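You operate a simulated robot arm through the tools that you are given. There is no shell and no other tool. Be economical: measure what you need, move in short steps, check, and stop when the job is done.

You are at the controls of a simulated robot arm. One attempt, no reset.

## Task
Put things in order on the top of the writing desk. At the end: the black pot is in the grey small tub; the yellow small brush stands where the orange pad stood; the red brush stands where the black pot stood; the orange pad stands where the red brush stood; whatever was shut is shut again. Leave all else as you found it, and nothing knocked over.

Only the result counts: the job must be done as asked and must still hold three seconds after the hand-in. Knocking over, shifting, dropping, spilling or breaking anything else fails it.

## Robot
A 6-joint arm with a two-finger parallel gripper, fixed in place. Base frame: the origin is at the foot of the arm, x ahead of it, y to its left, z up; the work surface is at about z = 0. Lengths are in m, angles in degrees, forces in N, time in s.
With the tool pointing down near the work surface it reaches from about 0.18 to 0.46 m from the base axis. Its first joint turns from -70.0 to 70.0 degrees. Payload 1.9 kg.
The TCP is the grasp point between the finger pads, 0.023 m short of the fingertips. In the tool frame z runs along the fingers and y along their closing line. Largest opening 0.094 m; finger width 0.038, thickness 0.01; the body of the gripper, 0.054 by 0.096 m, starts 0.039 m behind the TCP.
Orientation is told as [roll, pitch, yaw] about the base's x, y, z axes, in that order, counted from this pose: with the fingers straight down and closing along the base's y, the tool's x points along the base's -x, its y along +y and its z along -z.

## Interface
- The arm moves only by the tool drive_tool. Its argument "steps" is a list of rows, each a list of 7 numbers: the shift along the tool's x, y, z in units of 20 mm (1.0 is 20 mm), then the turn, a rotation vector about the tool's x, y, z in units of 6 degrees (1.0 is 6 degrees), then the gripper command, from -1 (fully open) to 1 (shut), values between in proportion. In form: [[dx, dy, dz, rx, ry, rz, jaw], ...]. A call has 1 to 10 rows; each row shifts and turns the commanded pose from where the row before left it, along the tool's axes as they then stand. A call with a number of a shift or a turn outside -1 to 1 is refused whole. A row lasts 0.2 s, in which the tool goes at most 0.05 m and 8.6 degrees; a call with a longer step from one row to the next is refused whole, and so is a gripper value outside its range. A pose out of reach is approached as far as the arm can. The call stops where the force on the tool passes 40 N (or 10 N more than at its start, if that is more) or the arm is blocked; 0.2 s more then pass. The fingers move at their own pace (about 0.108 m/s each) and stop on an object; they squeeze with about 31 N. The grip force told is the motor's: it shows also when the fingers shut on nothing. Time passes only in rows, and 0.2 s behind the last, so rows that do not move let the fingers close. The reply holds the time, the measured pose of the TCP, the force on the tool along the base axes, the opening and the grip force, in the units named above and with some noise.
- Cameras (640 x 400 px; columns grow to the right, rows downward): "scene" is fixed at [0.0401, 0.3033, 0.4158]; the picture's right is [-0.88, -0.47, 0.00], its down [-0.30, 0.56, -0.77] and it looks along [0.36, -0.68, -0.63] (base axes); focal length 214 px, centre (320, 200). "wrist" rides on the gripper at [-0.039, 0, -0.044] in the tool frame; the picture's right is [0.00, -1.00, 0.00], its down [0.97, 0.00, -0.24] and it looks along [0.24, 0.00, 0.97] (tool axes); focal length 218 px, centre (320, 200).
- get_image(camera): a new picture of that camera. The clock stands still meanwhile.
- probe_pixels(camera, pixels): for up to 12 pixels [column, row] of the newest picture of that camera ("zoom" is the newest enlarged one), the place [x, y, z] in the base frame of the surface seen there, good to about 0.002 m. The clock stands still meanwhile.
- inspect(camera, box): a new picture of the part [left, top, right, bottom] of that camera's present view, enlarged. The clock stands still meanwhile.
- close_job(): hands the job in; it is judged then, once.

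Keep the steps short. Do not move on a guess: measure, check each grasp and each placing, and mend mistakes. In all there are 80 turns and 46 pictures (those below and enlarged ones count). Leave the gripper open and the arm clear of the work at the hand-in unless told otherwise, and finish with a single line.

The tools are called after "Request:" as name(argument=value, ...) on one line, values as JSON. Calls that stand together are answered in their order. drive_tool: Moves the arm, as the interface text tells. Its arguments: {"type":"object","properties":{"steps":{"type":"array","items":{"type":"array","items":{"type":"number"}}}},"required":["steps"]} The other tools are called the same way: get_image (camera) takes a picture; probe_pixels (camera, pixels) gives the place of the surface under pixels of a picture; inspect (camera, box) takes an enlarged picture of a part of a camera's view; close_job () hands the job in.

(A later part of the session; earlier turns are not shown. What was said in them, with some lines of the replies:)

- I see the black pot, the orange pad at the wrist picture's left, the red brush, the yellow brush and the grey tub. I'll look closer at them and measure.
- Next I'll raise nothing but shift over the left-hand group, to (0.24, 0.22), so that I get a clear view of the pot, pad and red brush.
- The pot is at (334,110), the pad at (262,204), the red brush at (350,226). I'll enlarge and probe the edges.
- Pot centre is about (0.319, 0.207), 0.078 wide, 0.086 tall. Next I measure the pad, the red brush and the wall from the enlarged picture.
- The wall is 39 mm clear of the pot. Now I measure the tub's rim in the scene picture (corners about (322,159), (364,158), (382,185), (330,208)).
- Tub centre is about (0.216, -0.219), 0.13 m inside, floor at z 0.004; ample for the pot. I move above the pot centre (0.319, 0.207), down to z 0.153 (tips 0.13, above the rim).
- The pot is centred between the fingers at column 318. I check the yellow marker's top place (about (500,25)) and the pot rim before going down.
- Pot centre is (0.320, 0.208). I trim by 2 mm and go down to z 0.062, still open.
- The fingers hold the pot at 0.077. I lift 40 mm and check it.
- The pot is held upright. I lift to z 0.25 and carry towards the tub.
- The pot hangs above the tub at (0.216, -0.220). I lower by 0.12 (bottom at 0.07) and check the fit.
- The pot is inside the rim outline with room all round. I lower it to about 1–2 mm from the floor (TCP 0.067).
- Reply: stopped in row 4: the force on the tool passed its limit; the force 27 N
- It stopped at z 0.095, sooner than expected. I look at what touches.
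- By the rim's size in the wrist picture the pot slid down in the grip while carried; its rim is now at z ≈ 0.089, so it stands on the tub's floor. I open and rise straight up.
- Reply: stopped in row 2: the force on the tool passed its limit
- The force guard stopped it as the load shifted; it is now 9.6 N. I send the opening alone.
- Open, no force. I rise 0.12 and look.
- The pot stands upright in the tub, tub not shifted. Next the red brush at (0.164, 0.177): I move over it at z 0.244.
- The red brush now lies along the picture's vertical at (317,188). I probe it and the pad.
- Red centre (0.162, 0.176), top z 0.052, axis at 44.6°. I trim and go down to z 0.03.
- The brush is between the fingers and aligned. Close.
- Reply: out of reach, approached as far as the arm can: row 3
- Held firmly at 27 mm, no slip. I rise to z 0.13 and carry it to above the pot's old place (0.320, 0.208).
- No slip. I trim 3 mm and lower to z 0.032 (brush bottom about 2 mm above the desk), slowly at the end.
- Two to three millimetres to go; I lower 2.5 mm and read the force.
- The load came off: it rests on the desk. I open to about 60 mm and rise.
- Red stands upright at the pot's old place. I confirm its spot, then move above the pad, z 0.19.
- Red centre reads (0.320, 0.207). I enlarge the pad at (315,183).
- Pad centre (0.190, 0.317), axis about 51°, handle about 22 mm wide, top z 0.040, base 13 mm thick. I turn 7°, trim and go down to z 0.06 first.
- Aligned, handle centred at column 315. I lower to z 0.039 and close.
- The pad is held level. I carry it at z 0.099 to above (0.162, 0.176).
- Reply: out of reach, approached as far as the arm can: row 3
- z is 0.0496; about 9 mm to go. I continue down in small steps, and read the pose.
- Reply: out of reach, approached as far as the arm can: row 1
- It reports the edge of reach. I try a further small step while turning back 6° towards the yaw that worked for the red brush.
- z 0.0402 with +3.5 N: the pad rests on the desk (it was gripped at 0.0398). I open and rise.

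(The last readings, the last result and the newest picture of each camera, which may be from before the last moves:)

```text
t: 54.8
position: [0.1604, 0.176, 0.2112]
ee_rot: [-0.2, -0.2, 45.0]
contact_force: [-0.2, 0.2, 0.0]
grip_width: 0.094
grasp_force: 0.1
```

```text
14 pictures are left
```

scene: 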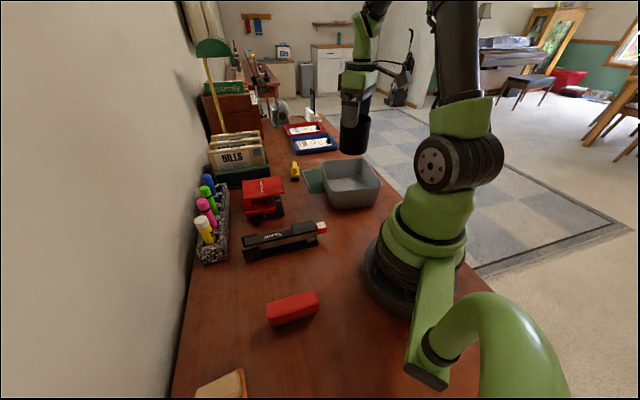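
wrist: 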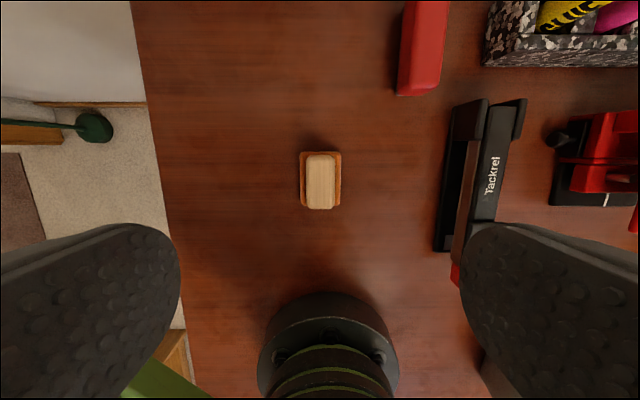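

The pad is well placed. Now for the yellow brush: I turn back to yaw 0 and move to (0.36, -0.17, 0.25).

Request:
drive_tool(steps=[[0, 0, -0.25, 0, 0, 0.94, -1], [0, 0, -0.25, 0, 0, 0.94, -1], [0, 0, -0.25, 0, 0, 0.94, -1], [0, 0, -0.25, 0, 0, 0.94, -1], [0, 0, -0.25, 0, 0, 0.94, -1], [0, 0, -0.25, 0, 0, 0.94, -1], [0, 0, -0.25, 0, 0, 0.94, -1], [0, 0, -0.25, 0, 0, 0.92, -1]])

Request:
drive_tool(steps=[[-0.555, -0.961, 0, 0, 0, 0, -1], [-0.555, -0.961, 0, 0, 0, 0, -1], [-0.555, -0.961, 0, 0, 0, 0, -1], [-0.555, -0.961, 0, 0, 0, 0, -1], [-0.555, -0.961, 0, 0, 0, 0, -1], [-0.555, -0.961, 0, 0, 0, 0, -1], [-0.555, -0.961, 0, 0, 0, 0, -1], [-0.555, -0.961, 0, 0, 0, 0, -1], [-0.555, -0.961, 0, 0, 0, 0, -1]])

Request:
drive_tool(steps=[[-0.555, -0.961, 0, 0, 0, 0, -1], [-0.555, -0.961, 0, 0, 0, 0, -1], [-0.555, -0.961, 0, 0, 0, 0, -1], [-0.555, -0.961, 0, 0, 0, 0, -1], [-0.555, -0.961, 0, 0, 0, 0, -1], [-0.555, -0.961, 0, 0, 0, 0, -1], [-0.555, -0.961, 0, 0, 0, 0, -1], [-0.555, -0.961, 0, 0, 0, 0, -1], [-0.555, -0.961, 0, 0, 0, 0, -1]])

Request:
get_image(camera="wrist")

```text
t: 56.6
position: [0.1602, 0.1768, 0.2503]
ee_rot: [0.0, -0.5, 0.0]
contact_force: [0.0, 1.3, 0.1]
grip_width: 0.0938
grasp_force: 0.0
```

```text
t: 58.6
position: [0.2631, 0.0034, 0.2502]
ee_rot: [0.0, -0.4, 0.2]
contact_force: [-0.5, 0.0, -0.2]
grip_width: 0.0943
grasp_force: 0.0
```

```text
t: 60.6
position: [0.3614, -0.1686, 0.2504]
ee_rot: [0.0, -0.5, 0.0]
contact_force: [0.0, -0.5, -0.5]
grip_width: 0.0941
grasp_force: 0.1
```

```text
13 pictures are left
```

wrist: 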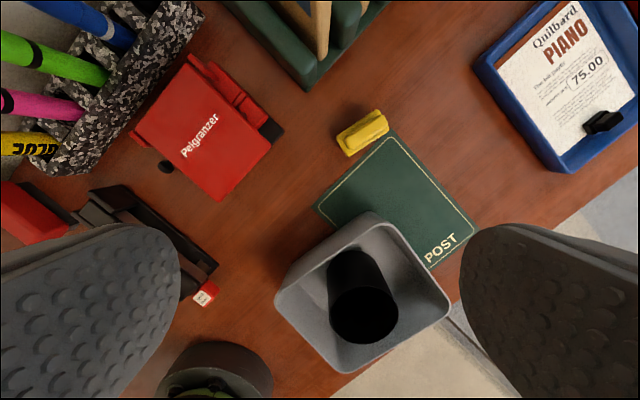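

Yellow is at (363,132), with one end at or over the green booklet's corner. I enlarge and probe it.

Request:
inspect(camera="wrist", box=[310, 90, 410, 170])

Request:
probe_pixels(camera="wrist", pixels=[[337, 138], [347, 156], [380, 112], [388, 128], [362, 132], [345, 146], [383, 118], [355, 128], [370, 139], [390, 135], [275, 128], [330, 70]])

```text
5.00 times, centred on (360, 130) of wrist
```

zoom: 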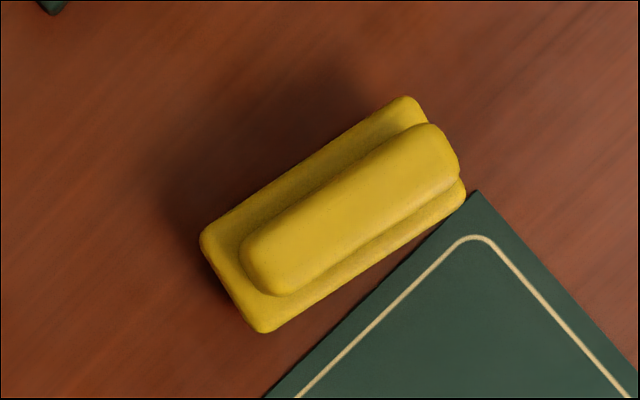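

```text
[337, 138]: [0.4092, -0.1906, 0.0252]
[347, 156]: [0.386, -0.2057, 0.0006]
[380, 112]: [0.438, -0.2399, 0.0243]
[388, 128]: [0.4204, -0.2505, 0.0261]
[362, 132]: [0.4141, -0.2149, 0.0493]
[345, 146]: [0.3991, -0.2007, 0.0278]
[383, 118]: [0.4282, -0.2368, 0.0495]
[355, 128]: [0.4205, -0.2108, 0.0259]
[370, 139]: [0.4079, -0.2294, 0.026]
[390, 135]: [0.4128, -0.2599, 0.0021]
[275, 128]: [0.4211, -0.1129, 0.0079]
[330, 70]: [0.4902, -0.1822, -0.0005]
```

Yellow's centre is (0.415, -0.220), axis -60°, handle top z 0.05 on a block with top at 0.026. I check the file stand's and punch's nearest edges before going there.

Request:
probe_pixels(camera="wrist", pixels=[[305, 88], [312, 75], [320, 60], [350, 45], [380, 8], [335, 25], [283, 133], [268, 145], [240, 110], [205, 57]])

Request:
probe_pixels(camera="zoom", pixels=[[262, 268], [440, 150], [345, 185], [378, 225], [350, 205], [330, 170], [400, 245], [440, 130], [270, 290]])

```text
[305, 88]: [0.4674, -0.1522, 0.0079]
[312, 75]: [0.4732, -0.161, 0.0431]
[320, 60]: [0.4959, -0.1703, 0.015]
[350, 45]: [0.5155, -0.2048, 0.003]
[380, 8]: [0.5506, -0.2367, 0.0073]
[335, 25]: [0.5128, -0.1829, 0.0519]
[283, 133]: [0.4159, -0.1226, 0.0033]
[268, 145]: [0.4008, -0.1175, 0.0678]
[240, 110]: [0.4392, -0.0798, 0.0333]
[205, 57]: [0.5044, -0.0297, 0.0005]
```

```text
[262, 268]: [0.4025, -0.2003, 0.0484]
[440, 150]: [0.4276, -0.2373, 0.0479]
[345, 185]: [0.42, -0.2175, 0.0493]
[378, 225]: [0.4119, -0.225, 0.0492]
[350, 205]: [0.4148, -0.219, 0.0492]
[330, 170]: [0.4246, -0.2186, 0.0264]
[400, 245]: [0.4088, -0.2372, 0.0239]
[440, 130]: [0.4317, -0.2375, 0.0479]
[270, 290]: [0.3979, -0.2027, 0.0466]
```

All clear by 25 mm. I turn to yaw -59° at this height, lowering a little.

Request:
drive_tool(steps=[[0, 0, 0.3, 0, 0, 0.98, -1], [0, 0, 0.3, 0, 0, 0.98, -1], [0, 0, 0.3, 0, 0, 0.98, -1], [0, 0, 0.3, 0, 0, 0.98, -1], [0, 0, 0.3, 0, 0, 0.98, -1], [0, 0, 0.3, 0, 0, 0.98, -1], [0, 0, 0.3, 0, 0, 0.98, -1], [0, 0, 0.3, 0, 0, 0.98, -1], [0, 0, 0.3, 0, 0, 0.98, -1], [0, 0, 0.3, 0, 0, 0.98, -1]])

Request:
drive_tool(steps=[[-0.825, 0.24, 0.4, 0, 0, 0, -1], [-0.825, 0.24, 0.4, 0, 0, 0, -1], [-0.825, 0.24, 0.4, 0, 0, 0, -1], [-0.825, 0.24, 0.4, 0, 0, 0, -1], [0, 0, 0.5, 0, 0, 0, -1], [0, 0, 0.5, 0, 0, 0, -1], [0, 0, 0, 0, 0, 0, -1]])

Request:
get_image(camera="wrist")

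```text
t: 62.8
position: [0.3628, -0.1693, 0.1928]
ee_rot: [0.3, -0.2, -58.8]
contact_force: [0.6, 0.3, 0.7]
grip_width: 0.0941
grasp_force: 0.0
```

```text
t: 64.4
position: [0.4093, -0.2128, 0.1391]
ee_rot: [0.3, -0.2, -58.7]
contact_force: [-0.8, 0.3, -0.4]
grip_width: 0.0939
grasp_force: 0.0
out of reach, approached as far as the arm can: row 4
```

```text
11 pictures are left
```

wrist: 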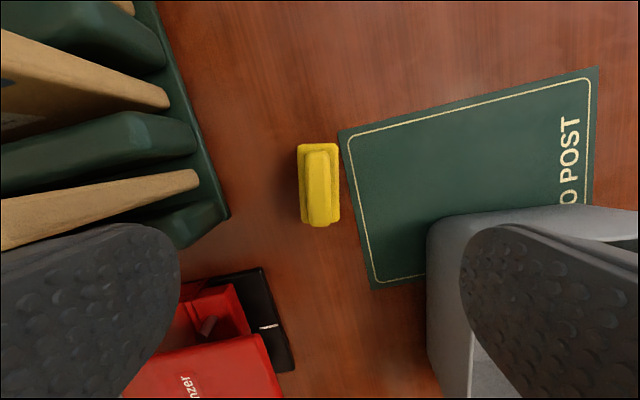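

Handle is centred at column 319; this spot (9 mm along the handle from its centre) is at the edge of reach but good enough. I lower in steps to z 0.05.

Request:
drive_tool(steps=[[0, 0, 0.8, 0, 0, 0, -0.4], [0, 0, 0.8, 0, 0, 0, -0.4], [0, 0, 0.8, 0, 0, 0, -0.4], [0, 0, 0.7, 0, 0, 0, -0.4], [0, 0, 0.7, 0, 0, 0, -0.4], [0, 0, 0, 0, 0, 0, -0.4]])

Request:
get_image(camera="wrist")

```text
t: 65.8
position: [0.4101, -0.2107, 0.064]
ee_rot: [0.3, -0.2, -58.7]
contact_force: [-0.5, -0.6, -0.4]
grip_width: 0.0659
grasp_force: 0.2
```

```text
10 pictures are left
```

wrist: 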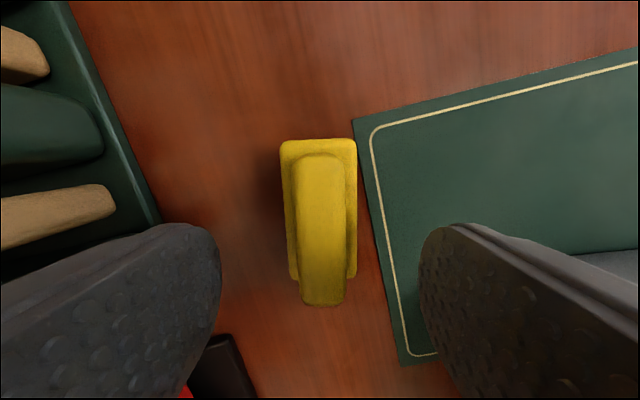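

Still well lined up. Lower the last 14 mm and close.

Request:
drive_tool(steps=[[0, 0, 0.5, 0, 0, 0, -0.4], [0, 0, 0.22, 0, 0, 0, -0.4], [0, 0, 0, 0, 0, 0, -0.4]])

Request:
drive_tool(steps=[[0, 0, 0, 0, 0, 0, 1], [0, 0, 0, 0, 0, 0, 1], [0, 0, 0, 0, 0, 0, 1], [0, 0, 0, 0, 0, 0, 1]])

```text
t: 66.6
position: [0.4087, -0.2094, 0.0498]
ee_rot: [0.4, -0.3, -58.8]
contact_force: [0.0, 0.3, 0.3]
grip_width: 0.0658
grasp_force: 0.0
```

```text
t: 67.6
position: [0.4084, -0.2101, 0.0503]
ee_rot: [0.4, -0.2, -58.7]
contact_force: [0.1, -0.1, -0.2]
grip_width: 0.0152
grasp_force: 31.1
```

The handle is gripped at 15 mm. I lift 60 mm and check.

Request:
drive_tool(steps=[[0, 0, -0.3, 0, 0, 0, 1], [0, 0, -0.5, 0, 0, 0, 1], [0, 0, -0.7, 0, 0, 0, 1], [0, 0, -0.7, 0, 0, 0, 1], [0, 0, -0.8, 0, 0, 0, 1], [0, 0, 0, 0, 0, 0, 1]])

Request:
get_image(camera="wrist")

```text
t: 69.0
position: [0.4092, -0.2125, 0.1089]
ee_rot: [0.2, -0.2, -58.8]
contact_force: [0.6, -0.3, -0.3]
grip_width: 0.015
grasp_force: 31.3
```

```text
9 pictures are left
```

wrist: 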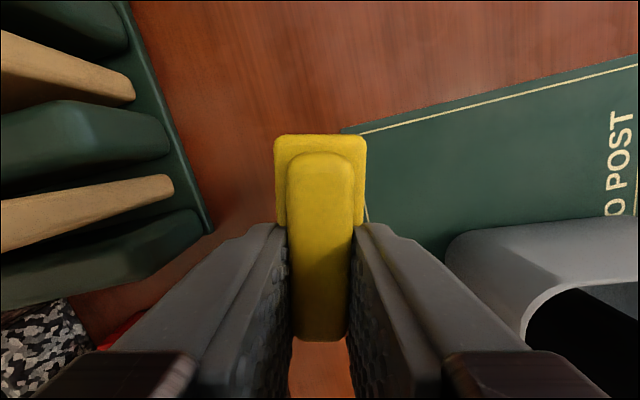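

Held level. I rise and draw inward to about (0.30, -0.10, 0.21).

Request:
drive_tool(steps=[[0.3, 0, -1, 0, 0, 0, 1], [0.4, 0, -1, 0, 0, 0, 1], [0.86, -0.22, -0.4, 0, 0, 0, 1], [0.86, -0.22, -0.4, 0, 0, 0, 1], [0.86, -0.22, -0.4, 0, 0, 0, 1], [0.86, -0.22, -0.4, 0, 0, 0, 1], [0.86, -0.22, -0.4, 0, 0, 0, 1], [0.86, -0.22, -0.4, 0, 0, 0, 1], [0.86, -0.22, -0.4, 0, 0, 0, 1], [0.86, -0.22, -0.4, 0, 0, 0, 1]])

Request:
drive_tool(steps=[[0, 0, 0, 0, 0, -0.98, 1], [0, 0, 0, 0, 0, -0.98, 1], [0, 0, 0, 0, 0, -0.98, 1], [0, 0, 0, 0, 0, -0.98, 1], [0, 0, 0, 0, 0, -0.98, 1], [0, 0, 0, 0, 0, -0.98, 1], [0, 0, 0, 0, 0, -0.98, 1], [0, 0, 0, 0, 0, -0.98, 1], [0, 0, 0, 0, 0, -0.98, 1], [0, 0, 0, 0, 0, -0.98, 1]])

```text
t: 71.2
position: [0.3023, -0.0994, 0.2125]
ee_rot: [0.3, -0.2, -58.7]
contact_force: [-0.6, 0.3, -0.2]
grip_width: 0.0152
grasp_force: 30.8
```

```text
t: 73.4
position: [0.2995, -0.1003, 0.2115]
ee_rot: [0.0, -0.3, 0.1]
contact_force: [0.5, -0.7, -0.3]
grip_width: 0.0152
grasp_force: 31.2
```

At yaw 0 with firm grip. I carry it over to the pad's old place: TCP to (0.183, 0.308), as the brush centre lies 12 mm ahead of the TCP; then turn to yaw 51°.

Request:
drive_tool(steps=[[0.279, 0.971, 0, 0, 0, 0, 1], [0.279, 0.971, 0, 0, 0, 0, 1], [0.279, 0.971, 0, 0, 0, 0, 1], [0.279, 0.971, 0, 0, 0, 0, 1], [0.279, 0.971, 0, 0, 0, 0, 1], [0.279, 0.971, 0, 0, 0, 0, 1], [0.279, 0.971, 0, 0, 0, 0, 1], [0.279, 0.971, 0, 0, 0, 0, 1], [0.279, 0.971, 0, 0, 0, 0, 1], [0.279, 0.971, 0, 0, 0, 0, 1]])

Request:
drive_tool(steps=[[0.279, 0.971, 0, 0, 0, 0, 1], [0.279, 0.971, 0, 0, 0, 0, 1], [0.279, 0.971, 0, 0, 0, 0, 1], [0.279, 0.971, 0, 0, 0, 0, 1], [0.279, 0.971, 0, 0, 0, 0, 1], [0.279, 0.971, 0, 0, 0, 0, 1], [0.279, 0.971, 0, 0, 0, 0, 1], [0.279, 0.971, 0, 0, 0, 0, 1], [0.279, 0.971, 0, 0, 0, 0, 1], [0.279, 0.971, 0, 0, 0, 0, 1]])

Request:
drive_tool(steps=[[0.27, 0.971, 0, 0, 0, 0, 1], [0, 0, 0, 0, 0, -0.95, 1], [0, 0, 0, 0, 0, -0.95, 1], [0, 0, 0, 0, 0, -0.95, 1], [0, 0, 0, 0, 0, -0.95, 1], [0, 0, 0, 0, 0, -0.95, 1], [0, 0, 0, 0, 0, -0.95, 1], [0, 0, 0, 0, 0, -0.95, 1], [0, 0, 0, 0, 0, -0.95, 1], [0, 0, 0, 0, 0, -0.9, 1]])

Request:
get_image(camera="wrist")

```text
t: 75.6
position: [0.245, 0.0955, 0.2105]
ee_rot: [0.0, -0.4, 0.2]
contact_force: [0.8, -0.3, -1.0]
grip_width: 0.0149
grasp_force: 31.0
```

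```text
t: 77.8
position: [0.1865, 0.2875, 0.212]
ee_rot: [-0.2, -0.4, 0.1]
contact_force: [0.3, 1.1, -0.4]
grip_width: 0.0153
grasp_force: 30.7
```

```text
t: 80.0
position: [0.1821, 0.3066, 0.2115]
ee_rot: [-0.4, -0.2, 51.2]
contact_force: [-0.4, 0.1, 0.0]
grip_width: 0.0152
grasp_force: 31.1
```

```text
8 pictures are left
```

wrist: 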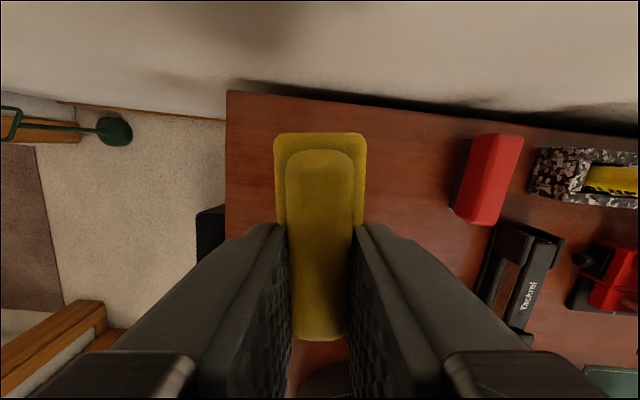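

No slip, and the spot below is clear. I lower to z 0.053.

Request:
drive_tool(steps=[[0, 0, 0.95, 0, 0, 0, 1], [0, 0, 0.95, 0, 0, 0, 1], [0, 0, 0.95, 0, 0, 0, 1], [0, 0, 0.95, 0, 0, 0, 1], [0, 0, 0.95, 0, 0, 0, 1], [0, 0, 0.95, 0, 0, 0, 1], [0, 0, 0.95, 0, 0, 0, 1], [0, 0, 0.85, 0, 0, 0, 1], [0, 0, 0.4, 0, 0, 0, 1], [0, 0, 0, 0, 0, 0, 1]])

Request:
drive_tool(steps=[[0, 0, 0.06, 0, 0, 0, 1], [0, 0, 0, 0, 0, 0, 1]])

```text
t: 82.2
position: [0.1813, 0.3067, 0.052]
ee_rot: [-0.3, -0.2, 51.1]
contact_force: [0.9, 0.4, -0.3]
grip_width: 0.0152
grasp_force: 31.0
```

```text
t: 82.8
position: [0.1821, 0.3071, 0.0522]
ee_rot: [-0.3, -0.2, 51.1]
contact_force: [0.3, 0.8, -0.7]
grip_width: 0.0152
grasp_force: 30.3
```

Request:
drive_tool(steps=[[0, 0, 0.07, 0, 0, 0, 1], [0, 0, 0, 0, 0, 0, 1]])

```text
t: 83.4
position: [0.1818, 0.3064, 0.0508]
ee_rot: [-0.3, -0.2, 51.1]
contact_force: [-0.2, 0.8, -0.2]
grip_width: 0.0151
grasp_force: 30.6
```

Still no contact force; 1 mm more.

Request:
drive_tool(steps=[[0, 0, 0.05, 0, 0, 0, 1], [0, 0, 0, 0, 0, 0, 1]])

```text
t: 84.0
position: [0.1828, 0.3052, 0.0505]
ee_rot: [-0.2, -0.2, 51.1]
contact_force: [0.3, -0.5, 0.7]
grip_width: 0.0153
grasp_force: 31.2
```

z equals the grasp height and the load is off: it is down. I open and rise.

Request:
drive_tool(steps=[[0, 0, 0, 0, 0, 0, 0.5], [0, 0, 0, 0, 0, 0, -0.2], [0, 0, 0, 0, 0, 0, -0.5], [0, 0, 0, 0, 0, 0, -0.5], [0, 0, -0.5, 0, 0, 0, -0.5], [0, 0, -0.9, 0, 0, 0, -0.5], [0, 0, -0.9, 0, 0, 0, -0.5], [0, 0, -0.9, 0, 0, 0, -0.5], [0, 0, -0.9, 0, 0, 0, -1], [0, 0, -0.9, 0, 0, 0, -1]])

Request:
drive_tool(steps=[[0, 0, -0.9, 0, 0, 0, -1], [0, 0, -0.9, 0, 0, 0, -1], [0, 0, -0.9, 0, 0, 0, -1], [0, 0, -0.9, 0, 0, 0, -1], [0, 0, -0.9, 0, 0, 0, -1]])

Request:
get_image(camera="wrist")

Request:
get_image(camera="scene")

```text
t: 86.2
position: [0.1817, 0.3065, 0.15]
ee_rot: [-0.3, -0.3, 51.1]
contact_force: [-0.2, 0.7, -0.9]
grip_width: 0.0941
grasp_force: 0.1
```

```text
t: 87.4
position: [0.181, 0.3075, 0.2403]
ee_rot: [-0.3, -0.2, 51.1]
contact_force: [0.7, -0.8, -1.3]
grip_width: 0.0941
grasp_force: 0.1
```

```text
7 pictures are left
```

wrist: 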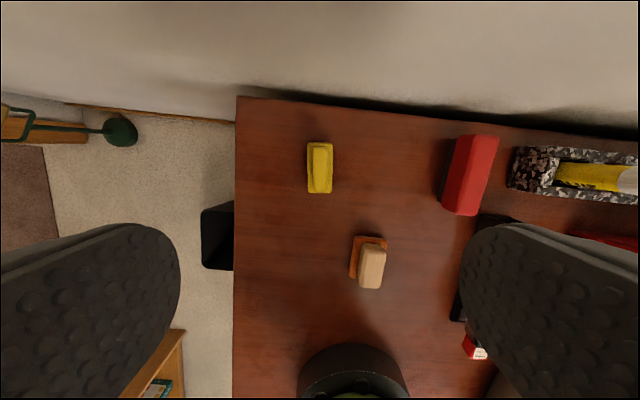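

```text
6 pictures are left
```

scene: 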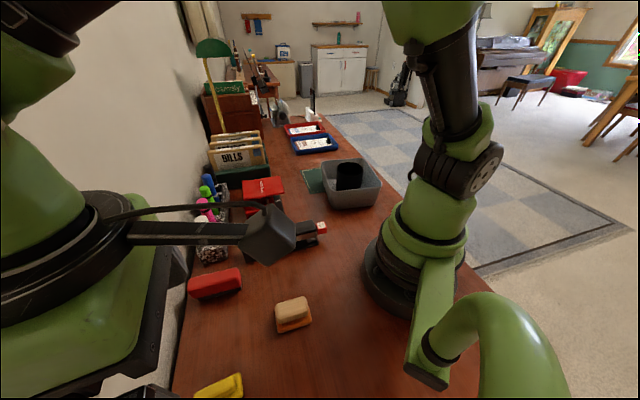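

All stand upright. I probe the yellow brush and the pad, then move the arm back to the clear start area.

Request:
probe_pixels(camera="wrist", pixels=[[319, 146], [320, 188], [319, 168], [371, 267], [364, 250], [378, 285]])

Request:
drive_tool(steps=[[0, 0, -0.4, 0, 0, 0.95, -1], [0, 0, -0.4, 0, 0, 0.95, -1], [0, 0, -0.4, 0, 0, 0.95, -1], [0, 0, -0.4, 0, 0, 0.95, -1], [0, 0, -0.4, 0, 0, 0.95, -1], [0, 0, -0.4, 0, 0, 0.95, -1], [0, 0, -0.4, 0, 0, 0.95, -1], [0, 0, -0.4, 0, 0, 0.95, -1], [0, 0, -0.4, 0, 0, 0.9, -1]])

Request:
drive_tool(steps=[[-0.6, -0.98, 0, 0, 0, 0, -1], [-0.6, -0.98, 0, 0, 0, 0, -1], [-0.6, -0.98, 0, 0, 0, 0, -1], [-0.6, -0.98, 0, 0, 0, 0, -1], [-0.6, -0.98, 0, 0, 0, 0, -1], [-0.6, -0.98, 0, 0, 0, 0, -1], [-0.6, -0.98, 0, 0, 0, 0, -1], [-0.6, -0.98, 0, 0, 0, 0, -1], [-0.6, -0.98, 0, 0, 0, 0, -1], [-0.6, -0.98, 0, 0, 0, 0, -1]])

Request:
get_image(camera="scene")

Request:
get_image(camera="wrist")

```text
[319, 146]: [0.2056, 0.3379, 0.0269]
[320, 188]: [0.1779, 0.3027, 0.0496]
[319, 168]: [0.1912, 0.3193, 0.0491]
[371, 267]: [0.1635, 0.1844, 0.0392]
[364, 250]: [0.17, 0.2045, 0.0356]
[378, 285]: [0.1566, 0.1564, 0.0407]
```

```text
t: 89.4
position: [0.1817, 0.3073, 0.3118]
ee_rot: [0.0, -0.3, 0.0]
contact_force: [-0.6, -0.9, 0.0]
grip_width: 0.0941
grasp_force: 0.0
```

```text
t: 91.6
position: [0.3006, 0.1097, 0.3117]
ee_rot: [0.0, -0.3, 0.2]
contact_force: [-0.2, 0.6, 0.2]
grip_width: 0.0942
grasp_force: 0.1
```

```text
5 pictures are left
```

scene: 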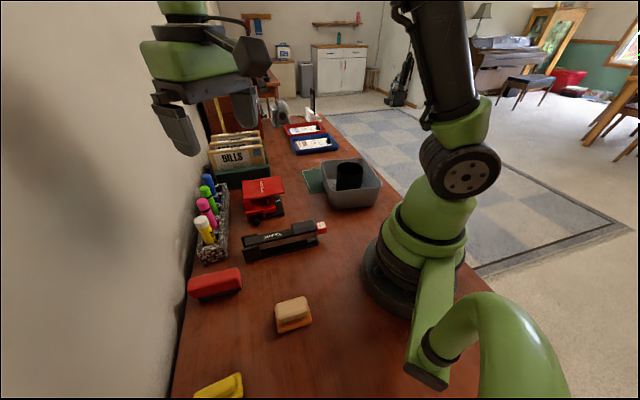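

```text
4 pictures are left
```

wrist: 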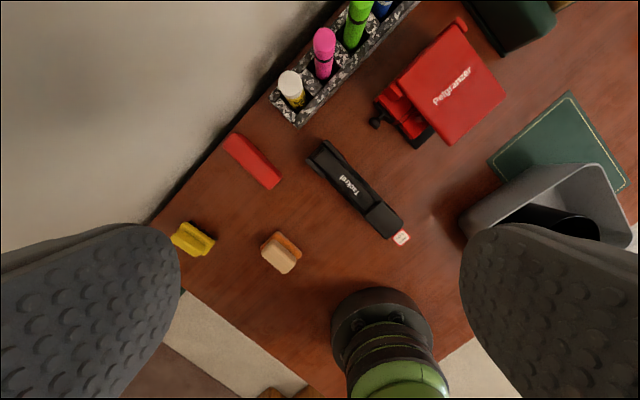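

Yellow at (0.191, 0.319), pad at about (0.163, 0.179), red at (0.320, 0.207), and the pot upright in the tub. The rest is unmoved, the gripper open and clear. I hand in.

Request:
close_job()

```text
The job is handed in.
```

The black pot is in the grey tub, the red brush, orange pad and yellow brush stand in their new places, nothing shut was opened, nothing else looked moved in the last pictures, and the job is handed in.
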